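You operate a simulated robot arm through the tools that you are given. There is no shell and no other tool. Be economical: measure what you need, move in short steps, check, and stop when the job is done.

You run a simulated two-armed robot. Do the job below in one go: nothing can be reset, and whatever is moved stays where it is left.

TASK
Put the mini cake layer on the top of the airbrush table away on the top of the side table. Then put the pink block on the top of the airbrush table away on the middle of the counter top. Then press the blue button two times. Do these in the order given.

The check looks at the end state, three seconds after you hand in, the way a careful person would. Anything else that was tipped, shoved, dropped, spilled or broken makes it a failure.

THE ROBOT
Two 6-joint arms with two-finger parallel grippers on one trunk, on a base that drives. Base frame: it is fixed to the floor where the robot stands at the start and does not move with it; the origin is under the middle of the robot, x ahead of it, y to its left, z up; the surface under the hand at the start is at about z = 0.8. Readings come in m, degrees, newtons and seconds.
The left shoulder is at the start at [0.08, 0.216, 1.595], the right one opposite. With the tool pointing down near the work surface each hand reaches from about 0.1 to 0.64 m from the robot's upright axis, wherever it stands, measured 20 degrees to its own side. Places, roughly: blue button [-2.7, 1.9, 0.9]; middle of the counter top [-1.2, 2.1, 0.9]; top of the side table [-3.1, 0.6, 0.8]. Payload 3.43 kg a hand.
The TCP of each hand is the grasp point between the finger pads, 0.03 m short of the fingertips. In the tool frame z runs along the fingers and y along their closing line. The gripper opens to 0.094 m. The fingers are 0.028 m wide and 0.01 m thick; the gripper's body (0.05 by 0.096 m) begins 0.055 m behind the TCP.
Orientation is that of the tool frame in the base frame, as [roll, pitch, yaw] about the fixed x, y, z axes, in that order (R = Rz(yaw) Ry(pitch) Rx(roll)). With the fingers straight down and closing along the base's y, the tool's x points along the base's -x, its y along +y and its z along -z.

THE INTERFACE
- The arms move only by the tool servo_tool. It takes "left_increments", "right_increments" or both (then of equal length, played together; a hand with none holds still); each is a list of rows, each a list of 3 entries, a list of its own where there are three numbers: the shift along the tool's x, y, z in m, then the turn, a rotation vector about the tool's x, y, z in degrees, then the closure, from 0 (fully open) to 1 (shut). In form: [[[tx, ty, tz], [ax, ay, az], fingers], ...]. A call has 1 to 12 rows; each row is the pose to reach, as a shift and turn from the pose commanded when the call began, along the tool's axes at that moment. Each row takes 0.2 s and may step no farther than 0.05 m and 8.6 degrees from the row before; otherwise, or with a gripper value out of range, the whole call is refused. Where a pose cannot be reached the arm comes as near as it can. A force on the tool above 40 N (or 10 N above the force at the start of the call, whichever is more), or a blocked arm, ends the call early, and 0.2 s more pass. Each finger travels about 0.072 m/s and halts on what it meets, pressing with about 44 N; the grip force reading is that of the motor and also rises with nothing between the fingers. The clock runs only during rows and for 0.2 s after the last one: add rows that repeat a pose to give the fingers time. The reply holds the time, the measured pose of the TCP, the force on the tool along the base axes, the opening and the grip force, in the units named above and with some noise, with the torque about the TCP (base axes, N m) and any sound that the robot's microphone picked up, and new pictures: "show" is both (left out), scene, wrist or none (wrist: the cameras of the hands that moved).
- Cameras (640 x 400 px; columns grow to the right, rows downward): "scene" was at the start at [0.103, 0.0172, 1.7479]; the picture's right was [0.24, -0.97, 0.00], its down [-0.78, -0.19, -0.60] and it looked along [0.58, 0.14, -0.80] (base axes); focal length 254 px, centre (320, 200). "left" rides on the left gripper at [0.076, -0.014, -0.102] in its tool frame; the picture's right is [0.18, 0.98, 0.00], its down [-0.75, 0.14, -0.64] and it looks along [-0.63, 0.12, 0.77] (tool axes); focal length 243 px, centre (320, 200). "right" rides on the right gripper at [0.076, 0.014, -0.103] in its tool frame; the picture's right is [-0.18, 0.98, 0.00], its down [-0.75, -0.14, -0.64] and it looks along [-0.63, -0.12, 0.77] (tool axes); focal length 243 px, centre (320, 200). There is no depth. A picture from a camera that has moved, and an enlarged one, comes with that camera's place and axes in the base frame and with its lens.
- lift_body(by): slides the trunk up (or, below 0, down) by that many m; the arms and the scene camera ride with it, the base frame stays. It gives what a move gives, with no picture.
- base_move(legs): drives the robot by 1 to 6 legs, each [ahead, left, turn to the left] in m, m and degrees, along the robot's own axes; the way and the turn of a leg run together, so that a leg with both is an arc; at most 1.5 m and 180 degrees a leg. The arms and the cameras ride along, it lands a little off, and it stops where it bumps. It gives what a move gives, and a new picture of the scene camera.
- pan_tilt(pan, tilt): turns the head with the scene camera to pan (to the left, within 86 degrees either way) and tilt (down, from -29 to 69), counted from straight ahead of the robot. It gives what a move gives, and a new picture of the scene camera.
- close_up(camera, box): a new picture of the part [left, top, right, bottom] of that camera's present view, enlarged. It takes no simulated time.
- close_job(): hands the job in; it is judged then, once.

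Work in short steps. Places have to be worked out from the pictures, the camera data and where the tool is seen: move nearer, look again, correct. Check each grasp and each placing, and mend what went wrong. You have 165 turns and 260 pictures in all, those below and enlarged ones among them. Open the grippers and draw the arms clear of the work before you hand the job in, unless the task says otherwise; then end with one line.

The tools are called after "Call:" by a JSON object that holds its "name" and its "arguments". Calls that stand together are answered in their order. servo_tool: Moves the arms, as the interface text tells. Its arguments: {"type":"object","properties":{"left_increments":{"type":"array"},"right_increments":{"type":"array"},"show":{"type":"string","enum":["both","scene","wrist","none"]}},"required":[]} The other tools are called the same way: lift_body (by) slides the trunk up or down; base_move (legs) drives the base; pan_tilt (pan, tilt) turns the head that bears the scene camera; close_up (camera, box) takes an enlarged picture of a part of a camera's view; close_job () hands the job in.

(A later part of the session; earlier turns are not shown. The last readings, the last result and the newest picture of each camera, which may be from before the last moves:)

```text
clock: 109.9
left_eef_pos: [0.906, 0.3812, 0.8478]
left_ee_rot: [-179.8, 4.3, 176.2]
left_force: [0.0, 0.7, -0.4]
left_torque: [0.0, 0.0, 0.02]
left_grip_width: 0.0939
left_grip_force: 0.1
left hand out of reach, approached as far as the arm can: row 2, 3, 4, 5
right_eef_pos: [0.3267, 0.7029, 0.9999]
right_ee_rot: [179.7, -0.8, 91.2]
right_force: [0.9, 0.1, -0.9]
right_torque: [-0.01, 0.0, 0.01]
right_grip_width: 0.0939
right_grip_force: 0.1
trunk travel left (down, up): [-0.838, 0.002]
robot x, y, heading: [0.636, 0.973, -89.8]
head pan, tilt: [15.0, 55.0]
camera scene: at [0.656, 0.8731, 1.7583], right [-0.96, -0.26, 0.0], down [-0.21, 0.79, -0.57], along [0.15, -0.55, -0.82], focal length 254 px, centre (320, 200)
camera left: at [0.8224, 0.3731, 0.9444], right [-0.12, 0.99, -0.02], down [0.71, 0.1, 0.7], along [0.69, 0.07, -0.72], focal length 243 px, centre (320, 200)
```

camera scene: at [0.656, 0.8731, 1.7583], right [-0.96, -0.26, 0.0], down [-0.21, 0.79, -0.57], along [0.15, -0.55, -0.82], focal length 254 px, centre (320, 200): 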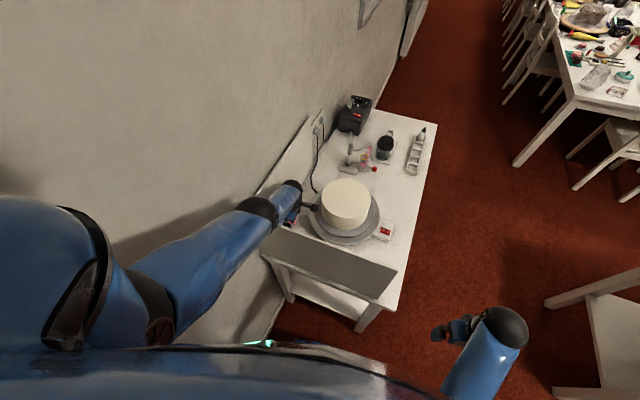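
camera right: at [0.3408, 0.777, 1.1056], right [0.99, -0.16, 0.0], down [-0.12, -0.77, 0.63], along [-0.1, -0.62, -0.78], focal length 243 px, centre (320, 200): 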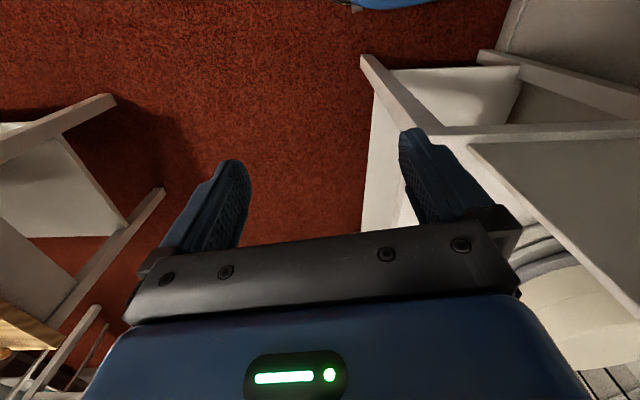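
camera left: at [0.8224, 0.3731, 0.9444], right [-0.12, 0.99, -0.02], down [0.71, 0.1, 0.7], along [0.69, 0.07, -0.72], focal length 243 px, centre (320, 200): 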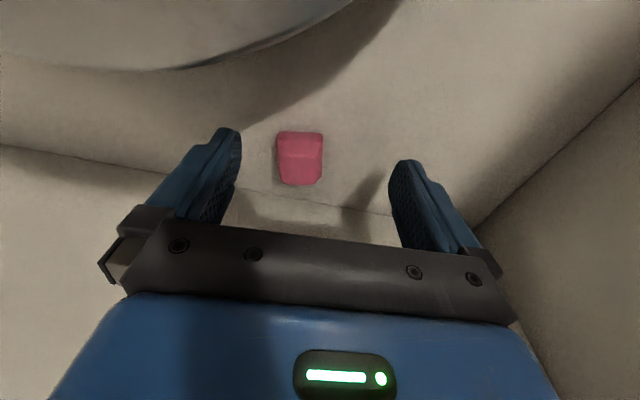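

The arm is at its limit. I raise the hand 0.05, lower the trunk by 0.06 to gain reach, then look.

Call:
{"name": "servo_tool", "arguments": {"left_increments": [[[-0.002, -0.007, -0.03], [0, 0, 0], 0], [[-0.004, -0.0135, -0.06], [0, 0, 0], 0], [[-0.004, -0.0135, -0.06], [0, 0, 0], 0]], "show": "none"}}

Call:
{"name": "lift_body", "arguments": {"by": -0.045}}

Call:
{"name": "close_up", "arguments": {"camera": "scene", "box": [200, 130, 420, 290]}}

```text
clock: 110.7
left_eef_pos: [0.9055, 0.3694, 0.91]
left_ee_rot: [-179.8, 4.4, 176.1]
left_force: [0.1, -0.2, -1.5]
left_torque: [-0.03, -0.01, 0.01]
left_grip_width: 0.0938
left_grip_force: 0.0
right_eef_pos: [0.3291, 0.7026, 1.0017]
right_ee_rot: [179.8, -0.9, 91.3]
right_force: [1.5, 0.2, 0.0]
right_torque: [-0.02, 0.02, 0.01]
right_grip_width: 0.0942
right_grip_force: 0.0
trunk travel left (down, up): [-0.838, 0.002]
robot x, y, heading: [0.6359, 0.9758, -90.0]
head pan, tilt: [15.0, 55.0]
```

```text
clock: 111.6
left_eef_pos: [0.9075, 0.3519, 0.9107]
left_ee_rot: [-175.0, 5.3, 176.8]
left_force: [0.7, 0.2, -0.1]
left_torque: [0.02, -0.01, 0.01]
left_grip_width: 0.0941
left_grip_force: 0.1
right_eef_pos: [0.3255, 0.7177, 0.9619]
right_ee_rot: [179.5, 0.2, 91.4]
right_force: [-0.3, 0.4, 0.2]
right_torque: [0.0, -0.01, -0.02]
right_grip_width: 0.0941
right_grip_force: 0.0
trunk travel left (down, up): [-0.793, 0.047]
robot x, y, heading: [0.638, 0.9739, -89.7]
head pan, tilt: [15.0, 55.0]
```

```text
2.50 times, centred on (310, 210) of scene
camera zoom: at [0.6503, 0.9021, 1.7185], right [-0.96, -0.26, 0.0], down [-0.21, 0.78, -0.59], along [0.15, -0.57, -0.81], focal length 634 px, centre (345, 175)
```

zoom: 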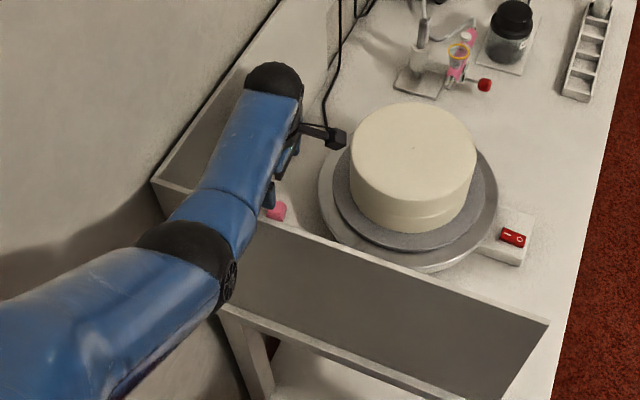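

The hand did not come down and the robot leaned: the forearm is resting on the panel. I raise the trunk back at once.

Call:
{"name": "lift_body", "arguments": {"by": 0.045}}

Call:
{"name": "close_up", "arguments": {"camera": "scene", "box": [200, 130, 420, 290]}}

```text
clock: 112.5
left_eef_pos: [0.9021, 0.3724, 0.909]
left_ee_rot: [-179.8, 4.5, 176.0]
left_force: [0.0, 0.2, 0.8]
left_torque: [-0.02, 0.02, 0.0]
left_grip_width: 0.094
left_grip_force: 0.0
right_eef_pos: [0.324, 0.7067, 1.0001]
right_ee_rot: [179.7, -0.6, 91.1]
right_force: [0.9, 0.3, 0.4]
right_torque: [-0.05, -0.01, 0.0]
right_grip_width: 0.0938
right_grip_force: 0.1
trunk travel left (down, up): [-0.838, 0.002]
robot x, y, heading: [0.6368, 0.971, -89.7]
head pan, tilt: [15.0, 55.0]
```

```text
2.50 times, centred on (310, 210) of scene
camera zoom: at [0.6518, 0.8787, 1.7573], right [-0.97, -0.26, 0.0], down [-0.21, 0.79, -0.58], along [0.15, -0.56, -0.82], focal length 634 px, centre (345, 175)
```

zoom: 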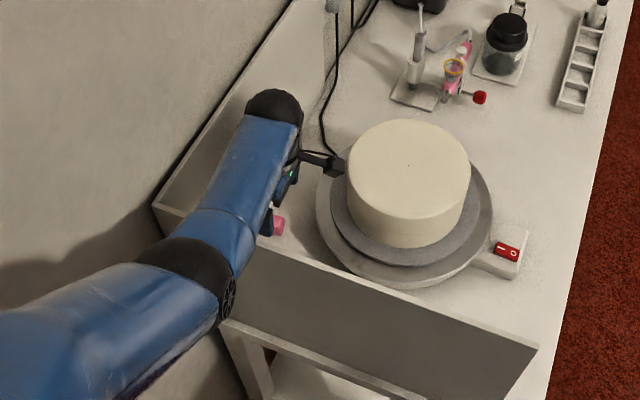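

Back level, nothing moved. With the arm at full stretch the forearm clears; so I raise the hand, move the base 0.035 closer (clearance to the table edge ~0.35, my radius ~0.28), and try again.

Call:
{"name": "servo_tool", "arguments": {"left_increments": [[[-0.003, 0.01, -0.03], [0, 0, 0], 0], [[-0.006, 0.025, -0.06], [0, 0, 0], 0], [[-0.01, 0.03, -0.1], [0, 0, 0], 0]], "show": "none"}}

Call:
{"name": "base_move", "arguments": {"legs": [[0.035, 0, 0]]}}

```text
clock: 113.3
left_eef_pos: [0.9095, 0.3993, 1.0107]
left_ee_rot: [-179.8, 4.5, 176.0]
left_force: [0.5, 0.6, 0.6]
left_torque: [-0.01, 0.0, -0.02]
left_grip_width: 0.0941
left_grip_force: 0.1
right_eef_pos: [0.3284, 0.7049, 1.0025]
right_ee_rot: [179.8, -0.6, 91.2]
right_force: [-0.1, -1.1, 0.0]
right_torque: [-0.02, 0.0, -0.03]
right_grip_width: 0.0938
right_grip_force: 0.0
trunk travel left (down, up): [-0.838, 0.002]
robot x, y, heading: [0.6344, 0.9709, -90.1]
head pan, tilt: [15.0, 55.0]
```

```text
clock: 114.1
left_eef_pos: [0.9092, 0.3714, 1.0142]
left_ee_rot: [-179.4, 4.5, 176.1]
left_force: [-0.2, 0.9, 0.3]
left_torque: [-0.07, 0.03, -0.01]
left_grip_width: 0.0938
left_grip_force: 0.0
right_eef_pos: [0.3288, 0.6755, 1.0027]
right_ee_rot: [179.7, -0.5, 91.2]
right_force: [-0.2, -0.7, 0.1]
right_torque: [-0.05, -0.02, 0.04]
right_grip_width: 0.0937
right_grip_force: 0.0
trunk travel left (down, up): [-0.838, 0.002]
robot x, y, heading: [0.6406, 0.9374, -89.6]
head pan, tilt: [15.0, 55.0]
camera scene: at [0.6563, 0.8518, 1.7591], right [-0.97, -0.26, 0.0], down [-0.21, 0.79, -0.58], along [0.15, -0.56, -0.81], focal length 254 px, centre (320, 200)
```

scene: 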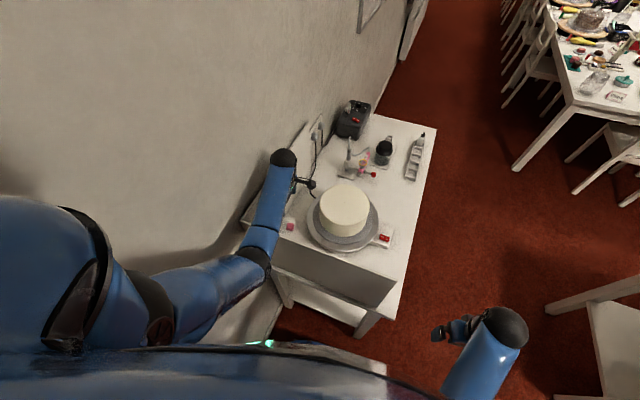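

Now the base is 0.035 closer. I descend to z ≈ 0.90 again, keeping it vertical.

Call:
{"name": "servo_tool", "arguments": {"left_increments": [[[0.002, -0.001, 0.04], [0, 0, 0], 0], [[0.004, -0.003, 0.08], [0, 0, 0], 0], [[0.006, -0.003, 0.11], [0, 0, 0], 0], [[0.006, -0.003, 0.11], [0, 0, 0], 0]], "show": "wrist"}}

```text
clock: 115.1
left_eef_pos: [0.9102, 0.3623, 0.8997]
left_ee_rot: [-179.8, 4.4, 176.1]
left_force: [0.4, 0.2, -0.2]
left_torque: [0.0, 0.0, -0.01]
left_grip_width: 0.0942
left_grip_force: 0.1
right_eef_pos: [0.3278, 0.6701, 1.0018]
right_ee_rot: [179.7, -0.7, 91.2]
right_force: [-0.2, -0.1, -0.4]
right_torque: [0.01, 0.01, -0.01]
right_grip_width: 0.094
right_grip_force: 0.1
trunk travel left (down, up): [-0.838, 0.002]
robot x, y, heading: [0.6384, 0.9432, -89.9]
head pan, tilt: [15.0, 55.0]
camera left: at [0.8258, 0.3541, 0.9946], right [-0.12, 0.99, -0.02], down [0.71, 0.1, 0.7], along [0.69, 0.07, -0.72], focal length 243 px, centre (320, 200)
```

left: 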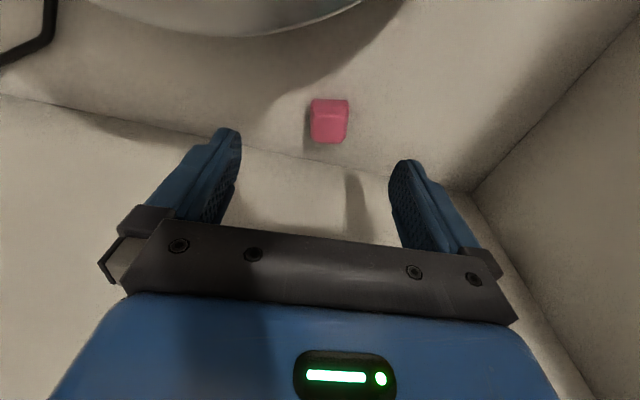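

Block at [0.910, 0.367]; I shift y +5 mm and go down to z ≈ 0.835.

Call:
{"name": "servo_tool", "arguments": {"left_increments": [[[0.002, 0.005, 0.02], [0, 0, 0], 0], [[0.004, 0.005, 0.04], [0, 0, 0], 0], [[0.0055, 0.005, 0.055], [0, 0, 0], 0], [[0.006, 0.005, 0.064], [0, 0, 0], 0], [[0.006, 0.005, 0.064], [0, 0, 0], 0]], "show": "both"}}

```text
clock: 116.3
left_eef_pos: [0.909, 0.3669, 0.8412]
left_ee_rot: [-179.2, 4.6, 176.1]
left_force: [0.3, -0.3, 0.5]
left_torque: [-0.02, 0.02, 0.03]
left_grip_width: 0.0941
left_grip_force: 0.1
right_eef_pos: [0.3266, 0.6755, 1.0007]
right_ee_rot: [179.7, -0.5, 91.2]
right_force: [-0.2, 0.6, -1.0]
right_torque: [-0.01, 0.0, -0.01]
right_grip_width: 0.0938
right_grip_force: 0.1
trunk travel left (down, up): [-0.838, 0.002]
robot x, y, heading: [0.6372, 0.9384, -89.8]
head pan, tilt: [15.0, 55.0]
camera scene: at [0.6533, 0.8499, 1.7587], right [-0.97, -0.26, 0.0], down [-0.21, 0.79, -0.58], along [0.15, -0.56, -0.82], focal length 254 px, centre (320, 200)
camera left: at [0.8242, 0.3601, 0.9375], right [-0.12, 0.99, -0.03], down [0.71, 0.1, 0.7], along [0.7, 0.06, -0.72], focal length 243 px, centre (320, 200)
```

scene: 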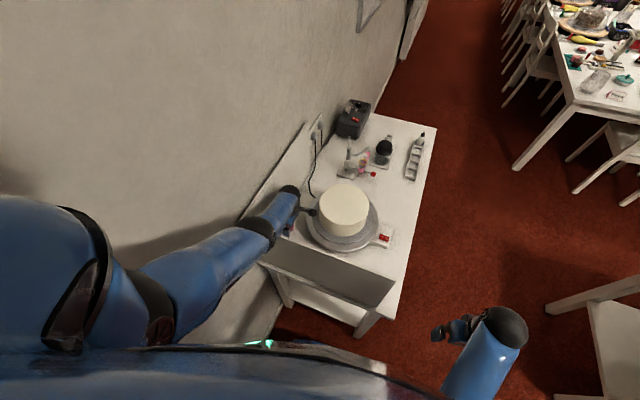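
left: 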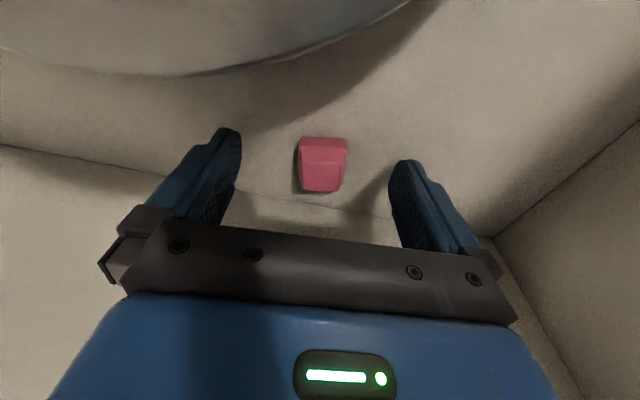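

The block sits centred between the pads near the tips. I close and check.

Call:
{"name": "servo_tool", "arguments": {"left_increments": [[[0, 0, 0.001], [0, 0, 0], 0.4], [[0, 0, 0.001], [0, 0, 0], 0.8], [[0, 0, 0.001], [0, 0, 0], 0.8], [[0, 0, 0.001], [0, 0, 0], 0.8], [[0, 0, 0.001], [0, 0, 0], 0.8]], "show": "wrist"}}

```text
clock: 117.5
left_eef_pos: [0.9086, 0.3692, 0.8346]
left_ee_rot: [-179.6, 4.4, 176.1]
left_force: [-1.2, -1.3, 1.9]
left_torque: [0.01, 0.05, 0.0]
left_grip_width: 0.0283
left_grip_force: 44.1
right_eef_pos: [0.3257, 0.6722, 1.0004]
right_ee_rot: [179.6, -0.7, 91.2]
right_force: [-0.3, -0.1, 0.4]
right_torque: [0.0, -0.02, 0.01]
right_grip_width: 0.0938
right_grip_force: 0.2
trunk travel left (down, up): [-0.838, 0.002]
robot x, y, heading: [0.6343, 0.9404, -89.7]
head pan, tilt: [15.0, 55.0]
camera left: at [0.8238, 0.3605, 0.9318], right [-0.11, 0.99, -0.02], down [0.71, 0.1, 0.7], along [0.7, 0.07, -0.71], focal length 243 px, centre (320, 200)
```

left: 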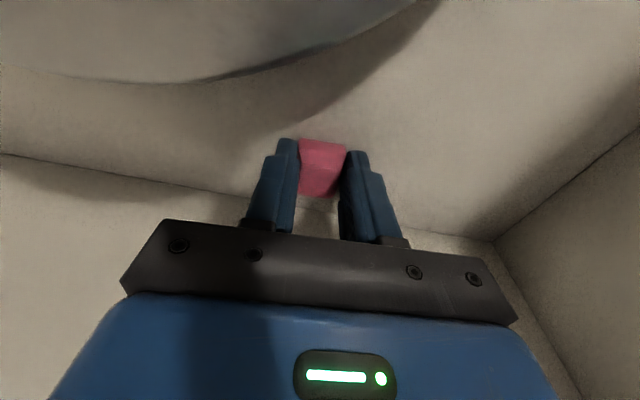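

Block gripped (0.028 wide). I lift it straight up.

Call:
{"name": "servo_tool", "arguments": {"left_increments": [[[-0.003, 0, -0.03], [0, 0, 0], 0.8], [[-0.006, 0, -0.07], [0, 0, 0], 0.8], [[-0.01, 0, -0.11], [0, 0, 0], 0.8], [[-0.013, 0, -0.15], [0, 0, 0], 0.8], [[-0.016, 0, -0.19], [0, 0, 0], 0.8], [[-0.02, 0, -0.23], [0, 0, 0], 0.8], [[-0.02, 0, -0.27], [0, 0, 0], 0.8]], "show": "both"}}

```text
clock: 119.1
left_eef_pos: [0.9139, 0.3664, 1.1036]
left_ee_rot: [-179.5, 4.4, 176.1]
left_force: [0.4, 0.2, 0.0]
left_torque: [0.03, -0.05, -0.02]
left_grip_width: 0.0285
left_grip_force: 44.4
left hand out of reach, approached as far as the arm can: row 7
right_eef_pos: [0.3275, 0.6717, 1.0013]
right_ee_rot: [179.8, -0.7, 91.2]
right_force: [-0.3, 0.5, 0.8]
right_torque: [-0.02, -0.01, 0.01]
right_grip_width: 0.0939
right_grip_force: 0.1
trunk travel left (down, up): [-0.838, 0.002]
robot x, y, heading: [0.6342, 0.9441, -89.9]
head pan, tilt: [15.0, 55.0]
camera scene: at [0.6563, 0.8425, 1.7585], right [-0.97, -0.26, 0.0], down [-0.21, 0.79, -0.57], along [0.15, -0.55, -0.82], focal length 254 px, centre (320, 200)
camera left: at [0.8291, 0.3581, 1.199], right [-0.12, 0.99, -0.02], down [0.71, 0.1, 0.7], along [0.69, 0.07, -0.72], focal length 243 px, centre (320, 200)
```

scene: 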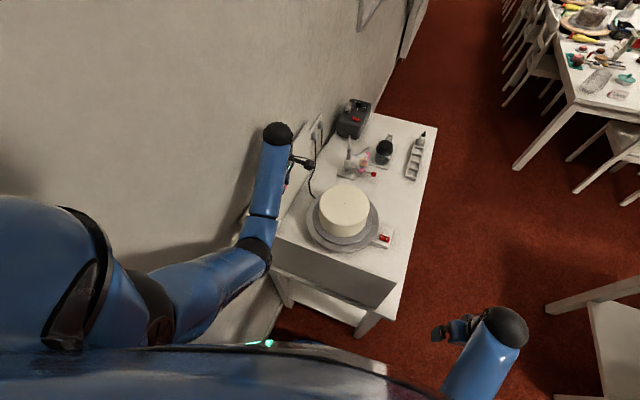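
left: 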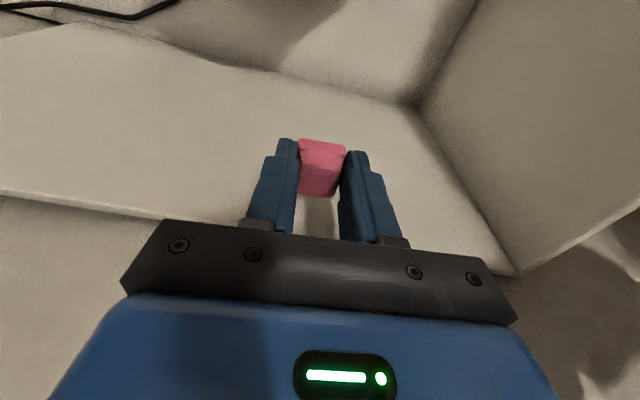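

Height here is limited to 1.10. As before, extending over the cake gives 1.20, so I move to about [0.87, 0.23, 1.20].

Call:
{"name": "servo_tool", "arguments": {"left_increments": [[[0.01, -0.03, -0.0], [0, 0, 0], 0.8], [[0.02, -0.06, -0.015], [0, 0, 0], 0.8], [[0.03, -0.09, -0.04], [0, 0, 0], 0.8], [[0.035, -0.12, -0.07], [0, 0, 0], 0.8], [[0.035, -0.145, -0.1], [0, 0, 0], 0.8], [[0.035, -0.16, -0.115], [0, 0, 0], 0.8], [[0.035, -0.16, -0.115], [0, 0, 0], 0.8]], "show": "both"}}

```text
clock: 120.7
left_eef_pos: [0.8553, 0.2058, 1.2127]
left_ee_rot: [-179.8, 4.4, 176.1]
left_force: [0.5, 0.2, 0.7]
left_torque: [0.0, 0.02, 0.01]
left_grip_width: 0.0285
left_grip_force: 43.7
right_eef_pos: [0.3273, 0.6698, 1.0005]
right_ee_rot: [179.8, -0.8, 91.2]
right_force: [-0.3, -0.2, 0.5]
right_torque: [-0.02, 0.0, -0.02]
right_grip_width: 0.0943
right_grip_force: 0.0
trunk travel left (down, up): [-0.838, 0.002]
robot x, y, heading: [0.6382, 0.9432, -89.8]
head pan, tilt: [15.0, 55.0]
camera scene: at [0.6562, 0.8402, 1.7583], right [-0.97, -0.26, 0.0], down [-0.21, 0.79, -0.57], along [0.15, -0.55, -0.82], focal length 254 px, centre (320, 200)
camera left: at [0.7713, 0.1983, 1.3086], right [-0.12, 0.99, -0.02], down [0.71, 0.1, 0.7], along [0.69, 0.07, -0.72], focal length 243 px, centre (320, 200)
```

scene: 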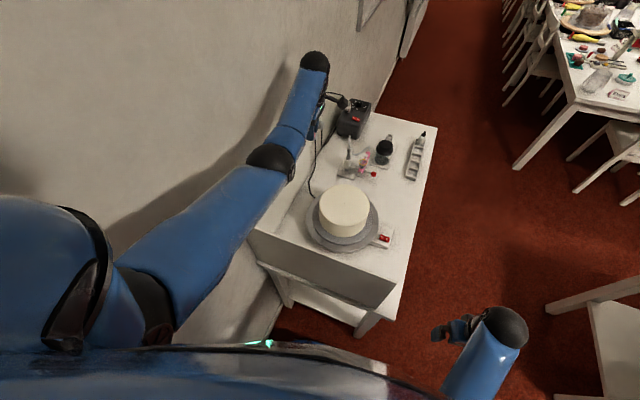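
left: 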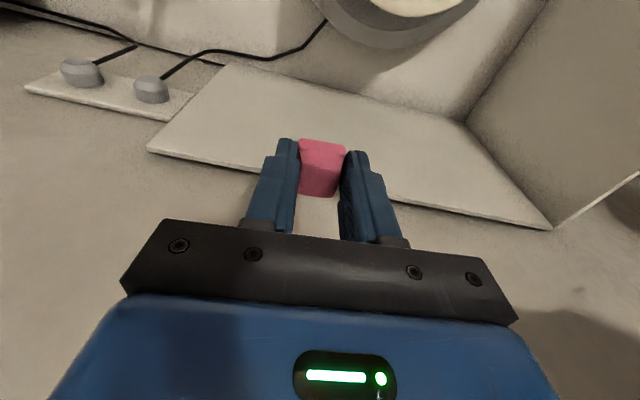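

Now I back off 0.17 and turn right by 90°, the block passing above the panel (bottom ≈ 1.18 vs 1.10).

Call:
{"name": "base_move", "arguments": {"legs": [[-0.17, 0, 0], [0, 0, -45]]}}

Call:
{"name": "base_move", "arguments": {"legs": [[0, 0, -45]]}}

```text
clock: 124.2
left_eef_pos: [0.2739, 0.4292, 1.2114]
left_ee_rot: [-179.9, 4.4, 131.2]
left_force: [-0.5, 0.7, 0.3]
left_torque: [-0.01, 0.01, 0.02]
left_grip_width: 0.0286
left_grip_force: 44.3
right_eef_pos: [0.2273, 1.1306, 0.9999]
right_ee_rot: [179.8, -0.8, 46.3]
right_force: [-0.6, -0.3, 0.4]
right_torque: [0.03, -0.01, 0.02]
right_grip_width: 0.0941
right_grip_force: 0.1
trunk travel left (down, up): [-0.838, 0.002]
robot x, y, heading: [0.6385, 1.1014, -134.7]
head pan, tilt: [15.0, 55.0]
camera scene: at [0.5799, 1.0192, 1.7583], right [-0.87, 0.5, 0.0], down [0.41, 0.71, -0.57], along [-0.28, -0.5, -0.82], focal length 254 px, centre (320, 200)
```

scene: 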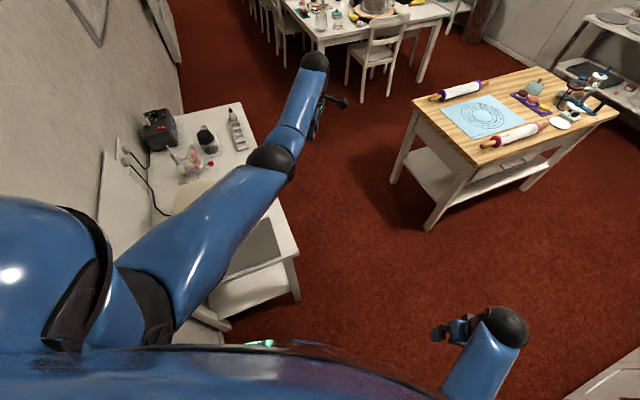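

```text
clock: 126.6
left_eef_pos: [-0.0913, 0.8641, 1.2127]
left_ee_rot: [-179.8, 4.4, 87.7]
left_force: [0.0, 0.1, -0.6]
left_torque: [0.01, -0.03, -0.01]
left_grip_width: 0.0282
left_grip_force: 44.4
right_eef_pos: [0.3552, 1.4042, 1.0007]
right_ee_rot: [179.8, -0.9, 2.8]
right_force: [1.2, 0.1, -0.7]
right_torque: [0.01, 0.0, -0.02]
right_grip_width: 0.0939
right_grip_force: 0.0
trunk travel left (down, up): [-0.838, 0.002]
robot x, y, heading: [0.635, 1.1029, -178.2]
head pan, tilt: [15.0, 55.0]
camera scene: at [0.5369, 1.0818, 1.7583], right [-0.29, 0.96, 0.0], down [0.78, 0.24, -0.57], along [-0.55, -0.17, -0.82], focal length 254 px, centre (320, 200)
```

scene: 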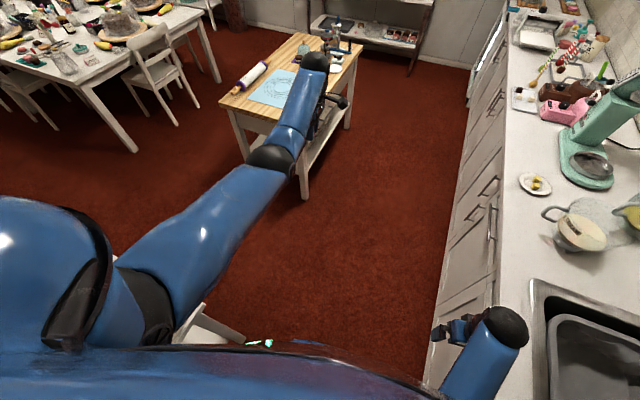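

Free of the table. I drive along the aisle to x ≈ -1.1, square up, then look at the counter.

Call:
{"name": "base_move", "arguments": {"legs": [[0, 0, -1.8], [0.9, 0, 0], [0.83, 0, 0], [0, 0, -50]]}}

Call:
{"name": "pan_tilt", "arguments": {"pan": -30, "tilt": 40}}

```text
clock: 138.0
left_eef_pos: [-1.7033, 1.5734, 1.2124]
left_ee_rot: [-179.9, 4.4, 33.8]
left_force: [0.0, -0.9, 0.1]
left_torque: [0.01, 0.02, 0.02]
left_grip_width: 0.0284
left_grip_force: 43.6
right_eef_pos: [-1.0021, 1.529, 1.0012]
right_ee_rot: [179.8, -0.8, -51.2]
right_force: [-0.2, 0.6, -0.2]
right_torque: [0.01, 0.0, -0.02]
right_grip_width: 0.0941
right_grip_force: 0.0
trunk travel left (down, up): [-0.838, 0.002]
robot x, y, heading: [-1.0839, 1.1228, 127.9]
head pan, tilt: [15.0, 55.0]
camera scene: at [-1.157, 1.1937, 1.7583], right [0.6, 0.8, 0.0], down [0.65, -0.49, -0.57], along [-0.46, 0.35, -0.82], focal length 254 px, centre (320, 200)
```

scene: 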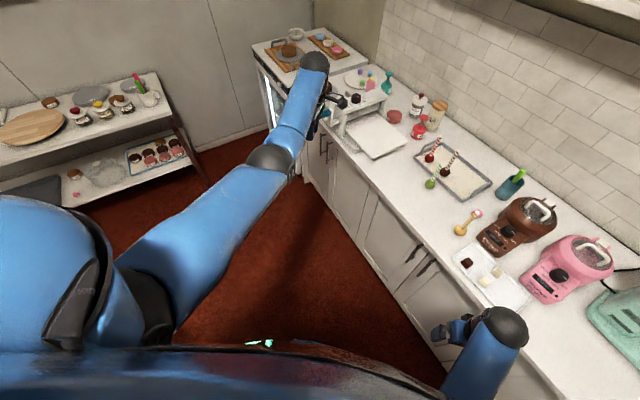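

```text
clock: 139.1
left_eef_pos: [-1.7024, 1.5741, 1.2122]
left_ee_rot: [-179.8, 4.4, 33.8]
left_force: [-0.1, 0.3, -0.6]
left_torque: [0.04, 0.01, 0.03]
left_grip_width: 0.0283
left_grip_force: 43.7
right_eef_pos: [-1.0011, 1.5303, 1.001]
right_ee_rot: [179.7, -0.7, -51.2]
right_force: [0.0, 0.4, 0.7]
right_torque: [-0.01, 0.02, -0.01]
right_grip_width: 0.094
right_grip_force: 0.1
trunk travel left (down, up): [-0.838, 0.002]
robot x, y, heading: [-1.0821, 1.1272, 127.9]
head pan, tilt: [-30.0, 40.0]
camera scene: at [-1.1105, 1.2348, 1.779], right [0.99, 0.14, 0.0], down [0.09, -0.64, -0.77], along [-0.1, 0.76, -0.64], focal length 254 px, centre (320, 200)
```

scene: 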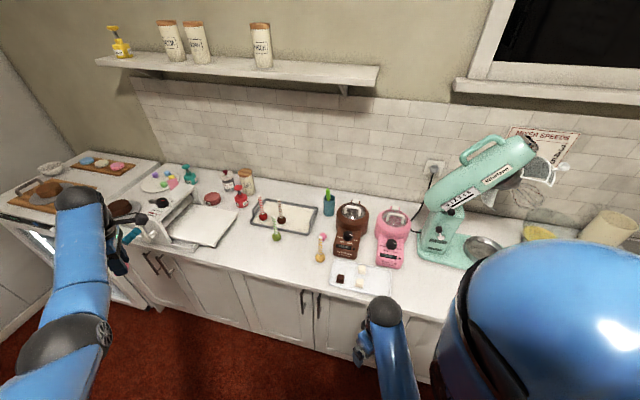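

The "middle of the counter" point projects to about pixel (327, 224). I zoom for free space near it.

Call:
{"name": "close_up", "arguments": {"camera": "scene", "box": [230, 180, 430, 305]}}

```text
3.20 times, centred on (330, 242) of scene
camera zoom: at [-1.1105, 1.2348, 1.779], right [0.99, 0.14, 0.0], down [0.09, -0.64, -0.77], along [-0.1, 0.76, -0.64], focal length 812 px, centre (288, 64)
```

zoom: 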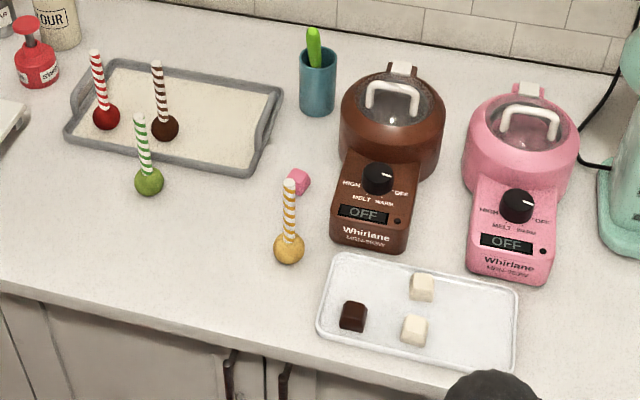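

There is already another pink block near there; a free spot is about [-1.30, 1.905], between the green and yellow lollipops. First I straighten the left tool and yaw it back to its normal attitude.

Call:
{"name": "servo_tool", "arguments": {"left_increments": [[[0, 0, 0], [0, 4.4, 0], 0.8], [[0, 0, 0], [0, 4.4, 0], 0.8]], "show": "none"}}

Call:
{"name": "servo_tool", "arguments": {"left_increments": [[[0, 0, 0], [0, 0, 8], 0.8], [[0, 0, 0], [0, 0, 16], 0.8], [[0, 0, 0], [0, 0, 24], 0.8], [[0, 0, 0], [0, 0, 32], 0.8], [[0, 0, 0], [0, 0, 40], 0.8], [[0, 0, 0], [0, 0, 48], 0.8], [[0, 0, 0], [0, 0, 56], 0.8], [[0, 0, 0], [0, 0, 64], 0.8], [[0, 0, 0], [0, 0, 72], 0.8], [[0, 0, 0], [0, 0, 80], 0.8], [[0, 0, 0], [0, 0, 86], 0.8], [[0, 0, 0], [0, 0, 86], 0.8]], "show": "wrist"}}

```text
clock: 139.7
left_eef_pos: [-1.7034, 1.5728, 1.2128]
left_ee_rot: [-179.8, 0.0, 33.8]
left_force: [0.4, 0.8, -0.3]
left_torque: [0.02, 0.01, 0.03]
left_grip_width: 0.0285
left_grip_force: 43.7
right_eef_pos: [-1.0029, 1.5312, 1.0019]
right_ee_rot: [179.9, -0.8, -51.2]
right_force: [-0.2, -0.1, -0.5]
right_torque: [-0.02, 0.02, 0.02]
right_grip_width: 0.0941
right_grip_force: 0.2
trunk travel left (down, up): [-0.838, 0.002]
robot x, y, heading: [-1.0787, 1.1283, 127.8]
head pan, tilt: [-30.0, 40.0]
```

```text
clock: 142.3
left_eef_pos: [-1.7021, 1.574, 1.2131]
left_ee_rot: [180.0, 0.3, -52.4]
left_force: [-0.6, 0.5, -0.1]
left_torque: [0.03, 0.01, -0.02]
left_grip_width: 0.0286
left_grip_force: 44.4
right_eef_pos: [-1.0031, 1.5291, 1.0012]
right_ee_rot: [179.8, -0.7, -51.2]
right_force: [0.3, -0.2, -0.6]
right_torque: [0.04, 0.0, -0.02]
right_grip_width: 0.0939
right_grip_force: 0.1
trunk travel left (down, up): [-0.838, 0.002]
robot x, y, heading: [-1.0817, 1.1272, 127.9]
head pan, tilt: [-30.0, 40.0]
camera left: at [-1.6446, 1.5219, 1.3143], right [-0.67, -0.75, 0.0], down [-0.57, 0.51, 0.64], along [-0.48, 0.43, -0.76], focal length 243 px, centre (320, 200)
```

left: 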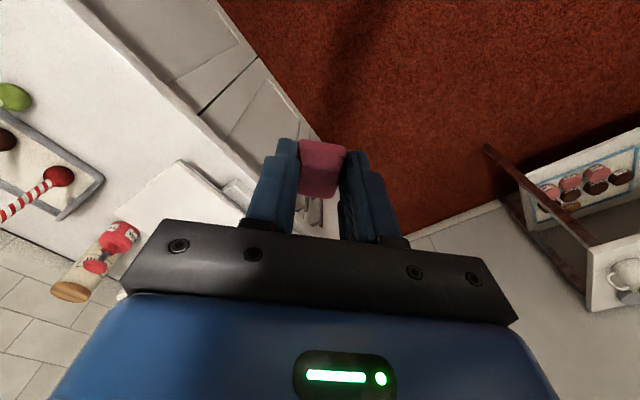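

Now I turn right 46° to face the counter (heading ≈ 82°).

Call:
{"name": "base_move", "arguments": {"legs": [[0, 0, -46]]}}

Call:
{"name": "pan_tilt", "arguments": {"pan": 15, "tilt": 50}}

```text
clock: 144.8
left_eef_pos: [-1.1895, 1.8862, 1.2115]
left_ee_rot: [-179.9, 0.2, -98.4]
left_force: [0.4, 0.7, -0.9]
left_torque: [-0.01, -0.02, 0.01]
left_grip_width: 0.0287
left_grip_force: 44.3
right_eef_pos: [-0.7374, 1.3491, 1.0013]
right_ee_rot: [179.7, -0.8, -97.4]
right_force: [0.2, 0.8, 0.2]
right_torque: [0.01, 0.02, 0.01]
right_grip_width: 0.0939
right_grip_force: 0.1
trunk travel left (down, up): [-0.838, 0.002]
robot x, y, heading: [-1.0817, 1.1283, 81.5]
head pan, tilt: [-30.0, 40.0]
camera scene: at [-1.0242, 1.2235, 1.779], right [0.78, -0.62, 0.0], down [-0.4, -0.5, -0.77], along [0.47, 0.6, -0.64], focal length 254 px, centre (320, 200)
```

scene: 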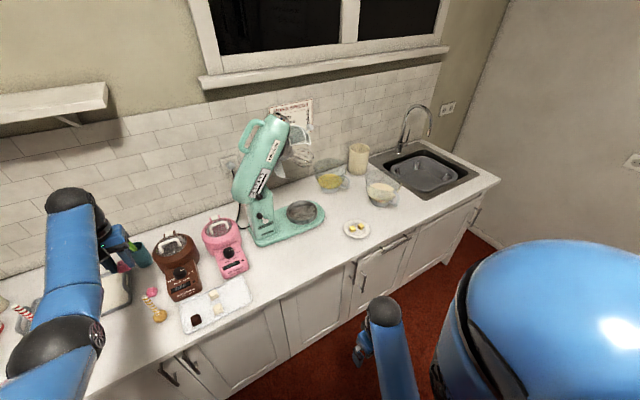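

```text
clock: 145.9
left_eef_pos: [-1.1915, 1.8859, 1.2126]
left_ee_rot: [-180.0, 0.2, -98.3]
left_force: [-0.4, 0.4, 0.1]
left_torque: [0.0, -0.03, 0.04]
left_grip_width: 0.0282
left_grip_force: 44.2
right_eef_pos: [-0.7366, 1.3481, 1.0011]
right_ee_rot: [179.8, -0.8, -97.2]
right_force: [0.0, 0.1, 0.0]
right_torque: [-0.03, -0.02, -0.01]
right_grip_width: 0.0938
right_grip_force: 0.0
trunk travel left (down, up): [-0.838, 0.002]
robot x, y, heading: [-1.084, 1.124, 81.5]
head pan, tilt: [15.0, 50.0]
camera scene: at [-1.0849, 1.2332, 1.7648], right [0.99, 0.12, 0.0], down [0.09, -0.76, -0.64], along [-0.07, 0.64, -0.77], focal length 254 px, centre (320, 200)
```

scene: 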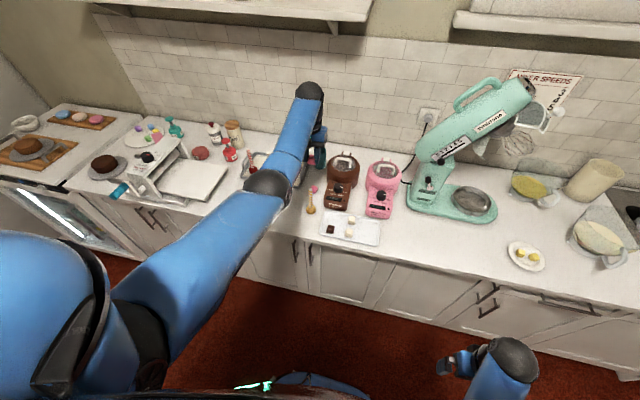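

I shift the base left 0.12 so the hand leaves the yellow lollipop, then retract the hand 0.16 (down to z ≈ 1.13), then drive 0.18 ahead.

Call:
{"name": "base_move", "arguments": {"legs": [[0, 0.12, 0]]}}

Call:
{"name": "servo_tool", "arguments": {"left_increments": [[[0.04, 0, 0.01], [0, 0, 0], 0.8], [[0.08, 0, 0.03], [0, 0, 0], 0.8], [[0.12, 0, 0.05], [0, 0, 0], 0.8], [[0.16, 0, 0.075], [0, 0, 0], 0.8], [[0.16, 0, 0.075], [0, 0, 0], 0.8]], "show": "none"}}

Call:
{"name": "base_move", "arguments": {"legs": [[0.17, 0, 0]]}}

Call:
{"name": "close_up", "arguments": {"camera": "left", "box": [0, 0, 640, 400]}}

```text
clock: 147.1
left_eef_pos: [-1.2988, 1.9003, 1.214]
left_ee_rot: [179.7, 0.1, -98.5]
left_force: [0.9, -1.1, -0.6]
left_torque: [0.01, 0.03, -0.01]
left_grip_width: 0.0284
left_grip_force: 44.3
right_eef_pos: [-0.849, 1.3653, 0.9985]
right_ee_rot: [179.3, -0.7, -97.2]
right_force: [0.1, 0.5, 0.2]
right_torque: [0.02, 0.04, -0.02]
right_grip_width: 0.0941
right_grip_force: 0.0
trunk travel left (down, up): [-0.838, 0.002]
robot x, y, heading: [-1.1967, 1.1467, 81.6]
head pan, tilt: [15.0, 50.0]
camera scene: at [-1.1931, 1.2487, 1.765], right [0.99, 0.12, -0.01], down [0.09, -0.76, -0.64], along [-0.08, 0.64, -0.76], focal length 254 px, centre (320, 200)
```

scene: 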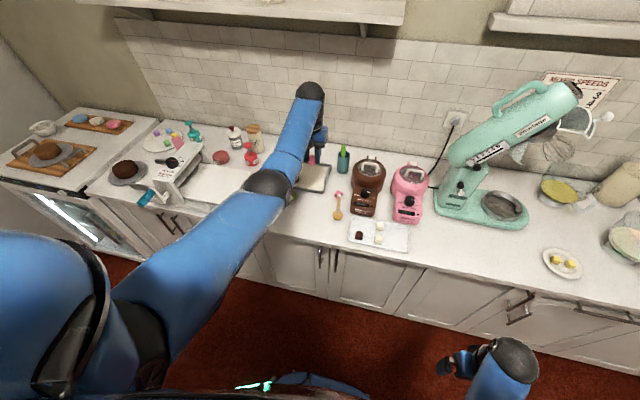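

```text
clock: 148.3
left_eef_pos: [-1.3317, 1.7614, 1.1058]
left_ee_rot: [-180.0, 0.2, -98.5]
left_force: [0.8, 0.0, -0.1]
left_torque: [0.01, -0.01, -0.02]
left_grip_width: 0.0288
left_grip_force: 44.5
left hand out of reach, approached as far as the arm can: row 2, 3, 4, 5
right_eef_pos: [-0.8544, 1.3664, 1.0006]
right_ee_rot: [179.8, -0.7, -97.3]
right_force: [0.2, -0.4, -0.8]
right_torque: [-0.01, 0.02, -0.03]
right_grip_width: 0.0941
right_grip_force: 0.1
trunk travel left (down, up): [-0.838, 0.002]
robot x, y, heading: [-1.2002, 1.1465, 81.5]
head pan, tilt: [15.0, 50.0]
```

```text
clock: 149.8
left_eef_pos: [-1.3076, 1.9184, 1.1076]
left_ee_rot: [-179.9, 0.4, -98.5]
left_force: [0.0, -0.5, 0.0]
left_torque: [0.0, 0.01, 0.03]
left_grip_width: 0.0286
left_grip_force: 43.9
right_eef_pos: [-0.831, 1.5222, 1.0015]
right_ee_rot: [179.9, -0.6, -97.3]
right_force: [-0.3, 0.1, -0.3]
right_torque: [0.0, 0.0, 0.01]
right_grip_width: 0.0939
right_grip_force: 0.0
trunk travel left (down, up): [-0.838, 0.002]
robot x, y, heading: [-1.1795, 1.3054, 81.6]
head pan, tilt: [15.0, 50.0]
camera scene: at [-1.1803, 1.4049, 1.7652], right [0.99, 0.12, 0.0], down [0.09, -0.76, -0.65], along [-0.07, 0.64, -0.76], focal length 254 px, centre (320, 200)
```

scene: 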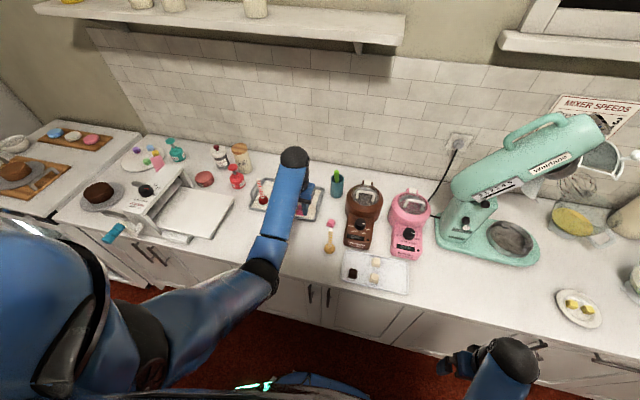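

```text
1.00 times, centred on (320, 200) of left (not enlarged: the box is as wide or as high as the picture)
camera zoom: at [-1.3053, 1.8405, 1.209], right [-1.0, -0.04, 0.0], down [-0.03, 0.76, 0.65], along [-0.02, 0.65, -0.76], focal length 243 px, centre (320, 200)
```

zoom: 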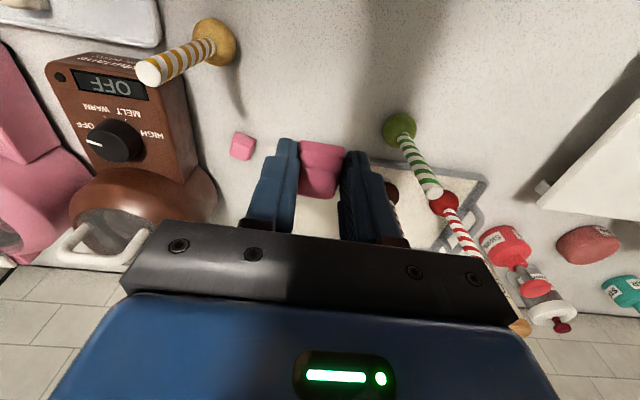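

The hand is above the free spot (TCP [-1.308, 1.918]), ~0.1 m from each neighbour. I descend to z ≈ 0.96.

Call:
{"name": "servo_tool", "arguments": {"left_increments": [[[0.004, 0, 0.04], [0, 0, 0], 0.8], [[0.006, 0, 0.08], [0, 0, 0], 0.8], [[0.006, 0, 0.12], [0, 0, 0], 0.8], [[0.006, 0, 0.147], [0, 0, 0], 0.8], [[0.006, 0, 0.147], [0, 0, 0], 0.8]], "show": "both"}}

```text
clock: 151.0
left_eef_pos: [-1.3086, 1.9168, 0.9617]
left_ee_rot: [-180.0, 0.3, -98.5]
left_force: [-0.4, -0.5, -0.7]
left_torque: [0.0, 0.0, 0.0]
left_grip_width: 0.0286
left_grip_force: 43.9
right_eef_pos: [-0.8308, 1.5269, 1.0016]
right_ee_rot: [179.8, -0.8, -97.3]
right_force: [-0.1, -0.3, -0.1]
right_torque: [0.02, -0.01, -0.01]
right_grip_width: 0.0941
right_grip_force: 0.0
trunk travel left (down, up): [-0.838, 0.002]
robot x, y, heading: [-1.1749, 1.3052, 81.6]
head pan, tilt: [15.0, 50.0]
camera scene: at [-1.18, 1.4093, 1.7649], right [0.99, 0.12, 0.0], down [0.09, -0.76, -0.64], along [-0.07, 0.64, -0.77], focal length 254 px, centre (320, 200)
camera left: at [-1.3063, 1.8379, 1.0619], right [-1.0, -0.04, 0.0], down [-0.03, 0.76, 0.65], along [-0.02, 0.65, -0.76], focal length 243 px, centre (320, 200)
```

scene: 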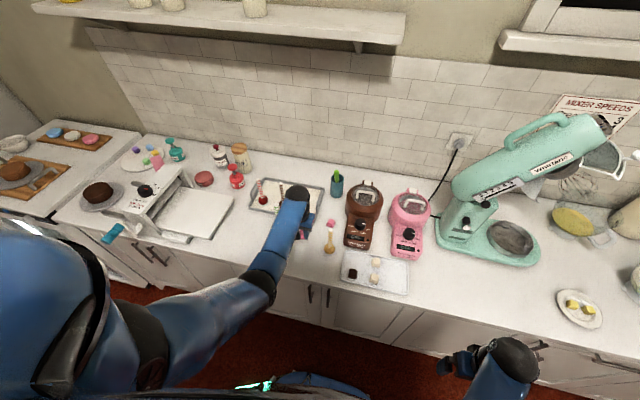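
left: 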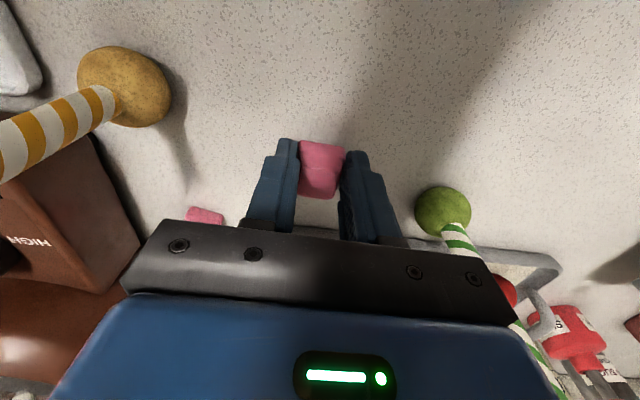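

Clear of both lollipops. Down the last bit in small steps, watching the force.

Call:
{"name": "servo_tool", "arguments": {"left_increments": [[[0, 0, 0.012], [0, 0, 0], 0.8], [[0, 0, 0.021], [0, 0, 0], 0.8], [[0, 0, 0.021], [0, 0, 0], 0.8]], "show": "none"}}

Call:
{"name": "servo_tool", "arguments": {"left_increments": [[[0, 0, 0.003], [0, 0, 0], 0.8], [[0, 0, 0.005], [0, 0, 0], 0.8], [[0, 0, 0.005], [0, 0, 0], 0.8]], "show": "none"}}

```text
clock: 151.8
left_eef_pos: [-1.3095, 1.9159, 0.9378]
left_ee_rot: [180.0, 0.3, -98.5]
left_force: [0.4, -0.4, 4.6]
left_torque: [0.07, -0.02, -0.02]
left_grip_width: 0.0285
left_grip_force: 43.8
right_eef_pos: [-0.8305, 1.5252, 1.0006]
right_ee_rot: [179.8, -0.8, -97.3]
right_force: [0.0, -0.5, 0.2]
right_torque: [-0.01, 0.0, 0.03]
right_grip_width: 0.0939
right_grip_force: 0.0
trunk travel left (down, up): [-0.838, 0.002]
robot x, y, heading: [-1.1759, 1.3042, 81.6]
head pan, tilt: [15.0, 50.0]
```

```text
clock: 152.6
left_eef_pos: [-1.3082, 1.9163, 0.9368]
left_ee_rot: [179.9, 0.7, -98.4]
left_force: [-5.2, 2.3, 31.6]
left_torque: [0.75, 0.07, 0.1]
left_grip_width: 0.0284
left_grip_force: 44.2
right_eef_pos: [-0.8322, 1.5229, 1.0018]
right_ee_rot: [179.8, -0.7, -97.3]
right_force: [-0.5, -0.3, -1.1]
right_torque: [0.0, -0.01, 0.01]
right_grip_width: 0.0941
right_grip_force: 0.0
trunk travel left (down, up): [-0.838, 0.002]
robot x, y, heading: [-1.1751, 1.3059, 81.8]
head pan, tilt: [15.0, 50.0]
```

The block is on the counter (contact at z ≈ 0.937). I ease off 3 mm, open the fingers to about 0.06 m and rise straight up.

Call:
{"name": "servo_tool", "arguments": {"left_increments": [[[0, 0, -0.004], [0, 0, 0], 0.8], [[0, 0, -0.004], [0, 0, 0], 0.4], [[0, 0, -0.004], [0, 0, 0], 0.4], [[0, 0, -0.03], [0, 0, 0], 0.4], [[0, 0, -0.07], [0, 0, 0], 0.4], [[0, 0, -0.11], [0, 0, 0], 0.4], [[0, 0, -0.15], [0, 0, 0], 0.4], [[0, 0, -0.17], [0, 0, 0], 0.4]], "show": "both"}}

```text
clock: 154.4
left_eef_pos: [-1.3084, 1.9186, 1.1048]
left_ee_rot: [180.0, 0.1, -98.5]
left_force: [-0.3, -0.3, 0.7]
left_torque: [0.0, -0.01, 0.01]
left_grip_width: 0.0564
left_grip_force: 0.1
right_eef_pos: [-0.8308, 1.5269, 1.0002]
right_ee_rot: [179.8, -0.9, -97.4]
right_force: [0.5, -0.5, -0.9]
right_torque: [0.04, 0.02, 0.0]
right_grip_width: 0.0941
right_grip_force: 0.0
trunk travel left (down, up): [-0.838, 0.002]
robot x, y, heading: [-1.1757, 1.3047, 81.7]
head pan, tilt: [15.0, 50.0]
camera scene: at [-1.1797, 1.4104, 1.7648], right [0.99, 0.12, 0.0], down [0.09, -0.76, -0.64], along [-0.07, 0.64, -0.77], focal length 254 px, centre (320, 200)
camera left: at [-1.3061, 1.8408, 1.2055], right [-1.0, -0.04, 0.0], down [-0.03, 0.76, 0.65], along [-0.02, 0.64, -0.76], focal length 243 px, centre (320, 200)
```

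scene: 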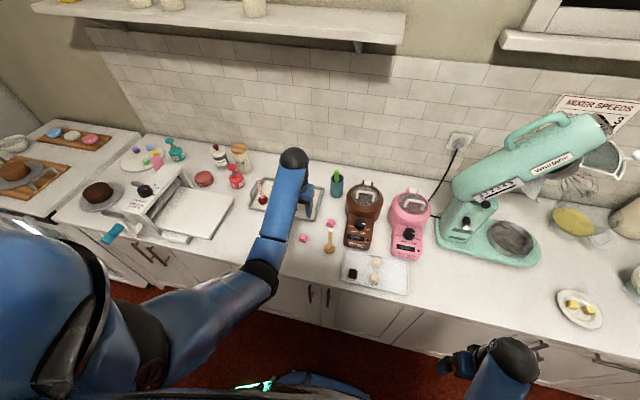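
left: 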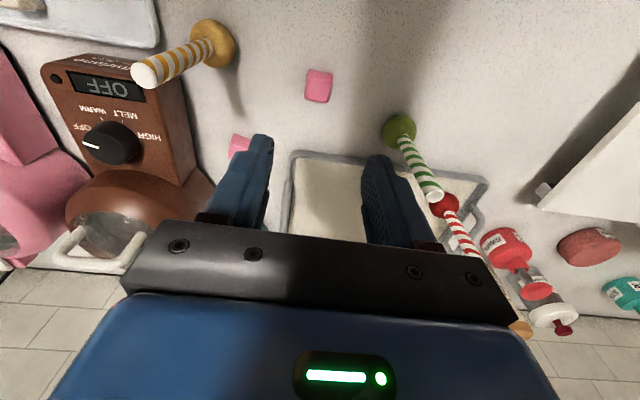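

The block is placed and upright. I back off 0.15 and look left for the blue button.

Call:
{"name": "base_move", "arguments": {"legs": [[-0.15, 0, 0]]}}

Call:
{"name": "pan_tilt", "arguments": {"pan": 55, "tilt": 30}}

```text
clock: 155.8
left_eef_pos: [-1.3317, 1.774, 1.1022]
left_ee_rot: [179.9, 0.1, -98.3]
left_force: [-0.3, 0.5, 0.5]
left_torque: [-0.04, 0.01, 0.01]
left_grip_width: 0.0562
left_grip_force: 0.0
right_eef_pos: [-0.8524, 1.3818, 1.0]
right_ee_rot: [179.9, -1.0, -97.1]
right_force: [1.2, -0.7, -0.1]
right_torque: [-0.03, 0.02, 0.01]
right_grip_width: 0.094
right_grip_force: 0.0
trunk travel left (down, up): [-0.838, 0.002]
robot x, y, heading: [-1.1956, 1.1556, 82.0]
head pan, tilt: [15.0, 50.0]
camera scene: at [-1.2009, 1.2666, 1.7644], right [0.99, 0.12, 0.0], down [0.09, -0.76, -0.64], along [-0.08, 0.64, -0.77], focal length 254 px, centre (320, 200)
```

scene: 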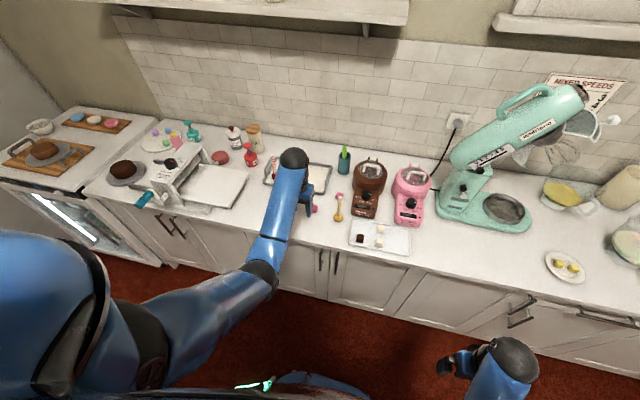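

```text
clock: 156.8
left_eef_pos: [-1.3325, 1.7702, 1.1043]
left_ee_rot: [179.9, 0.3, -98.4]
left_force: [-0.4, 0.3, 0.6]
left_torque: [-0.01, 0.01, 0.03]
left_grip_width: 0.0562
left_grip_force: 0.1
right_eef_pos: [-0.8535, 1.3777, 1.0004]
right_ee_rot: [179.9, -0.8, -97.3]
right_force: [-0.2, -0.1, -0.1]
right_torque: [0.02, -0.02, 0.01]
right_grip_width: 0.0939
right_grip_force: 0.1
trunk travel left (down, up): [-0.838, 0.002]
robot x, y, heading: [-1.1943, 1.1525, 81.9]
head pan, tilt: [55.0, 30.0]
camera scene: at [-1.2585, 1.2458, 1.7944], right [0.69, 0.73, 0.0], down [0.36, -0.34, -0.87], along [-0.63, 0.59, -0.5], focal length 254 px, centre (320, 200)
```

scene: 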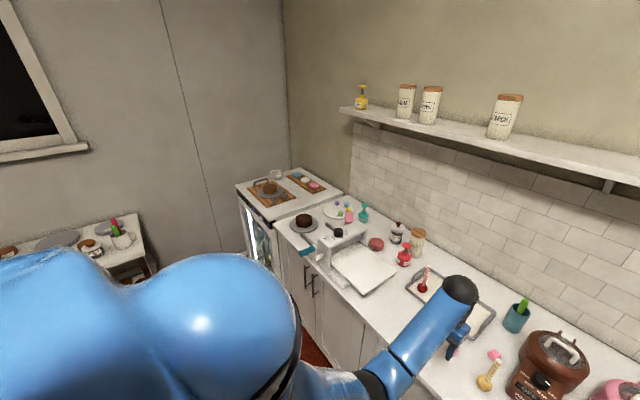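

The button should be near the top front of the glass-door cabinet at the counter's left end. I retract the left hand and strafe left along the counter by 1.0 m.

Call:
{"name": "servo_tool", "arguments": {"left_increments": [[[0.04, 0, 0.02], [0, 0, 0], 0.4], [[0.08, 0, 0.05], [0, 0, 0], 0.4], [[0.12, 0, 0.08], [0, 0, 0], 0.4], [[0.16, 0, 0.1], [0, 0, 0], 0.4], [[0.2, 0, 0.1], [0, 0, 0], 0.4]], "show": "none"}}

Call:
{"name": "base_move", "arguments": {"legs": [[0, 1.0, 0]]}}

Call:
{"name": "close_up", "arguments": {"camera": "scene", "box": [100, 100, 420, 300]}}

```text
clock: 158.0
left_eef_pos: [-1.3608, 1.5695, 1.0055]
left_ee_rot: [179.9, 0.6, -98.3]
left_force: [0.2, 0.4, 0.1]
left_torque: [0.02, -0.03, -0.01]
left_grip_width: 0.0563
left_grip_force: 0.0
left hand out of reach, approached as far as the arm can: row 1
right_eef_pos: [-0.8537, 1.3758, 1.0009]
right_ee_rot: [179.7, -0.7, -97.2]
right_force: [0.5, -0.5, -0.3]
right_torque: [-0.01, -0.01, 0.03]
right_grip_width: 0.094
right_grip_force: 0.0
trunk travel left (down, up): [-0.838, 0.002]
robot x, y, heading: [-1.1957, 1.1587, 82.0]
head pan, tilt: [55.0, 30.0]
```

```text
clock: 163.2
left_eef_pos: [-2.3298, 1.7257, 1.005]
left_ee_rot: [-179.9, 0.3, -99.3]
left_force: [-1.0, 0.2, -0.3]
left_torque: [0.01, 0.03, -0.01]
left_grip_width: 0.0563
left_grip_force: 0.1
right_eef_pos: [-1.8253, 1.5228, 1.0004]
right_ee_rot: [179.8, -0.8, -98.3]
right_force: [0.5, 0.1, 0.3]
right_torque: [0.01, 0.01, 0.03]
right_grip_width: 0.0941
right_grip_force: 0.0
trunk travel left (down, up): [-0.838, 0.002]
robot x, y, heading: [-2.1771, 1.3082, 80.8]
head pan, tilt: [55.0, 30.0]
camera scene: at [-2.2328, 1.3978, 1.7945], right [0.7, 0.72, 0.0], down [0.36, -0.35, -0.87], along [-0.62, 0.6, -0.5], focal length 254 px, centre (320, 200)
```

scene: 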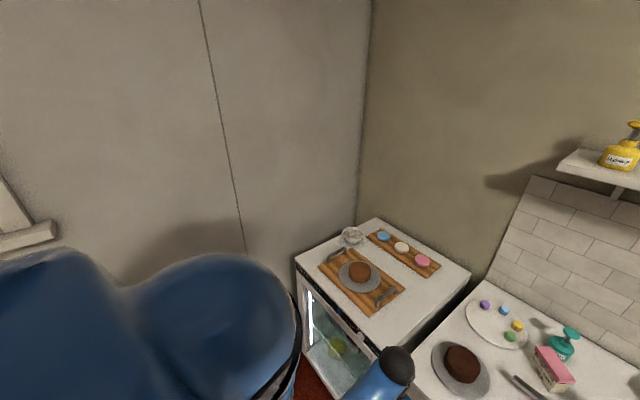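

```text
2.00 times, centred on (260, 200) of scene
camera zoom: at [-2.2328, 1.3978, 1.7945], right [0.7, 0.72, 0.0], down [0.36, -0.35, -0.87], along [-0.62, 0.6, -0.5], focal length 507 px, centre (440, 200)
```

zoom: 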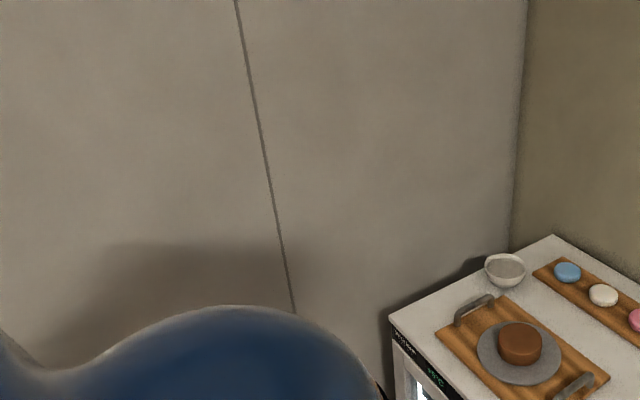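

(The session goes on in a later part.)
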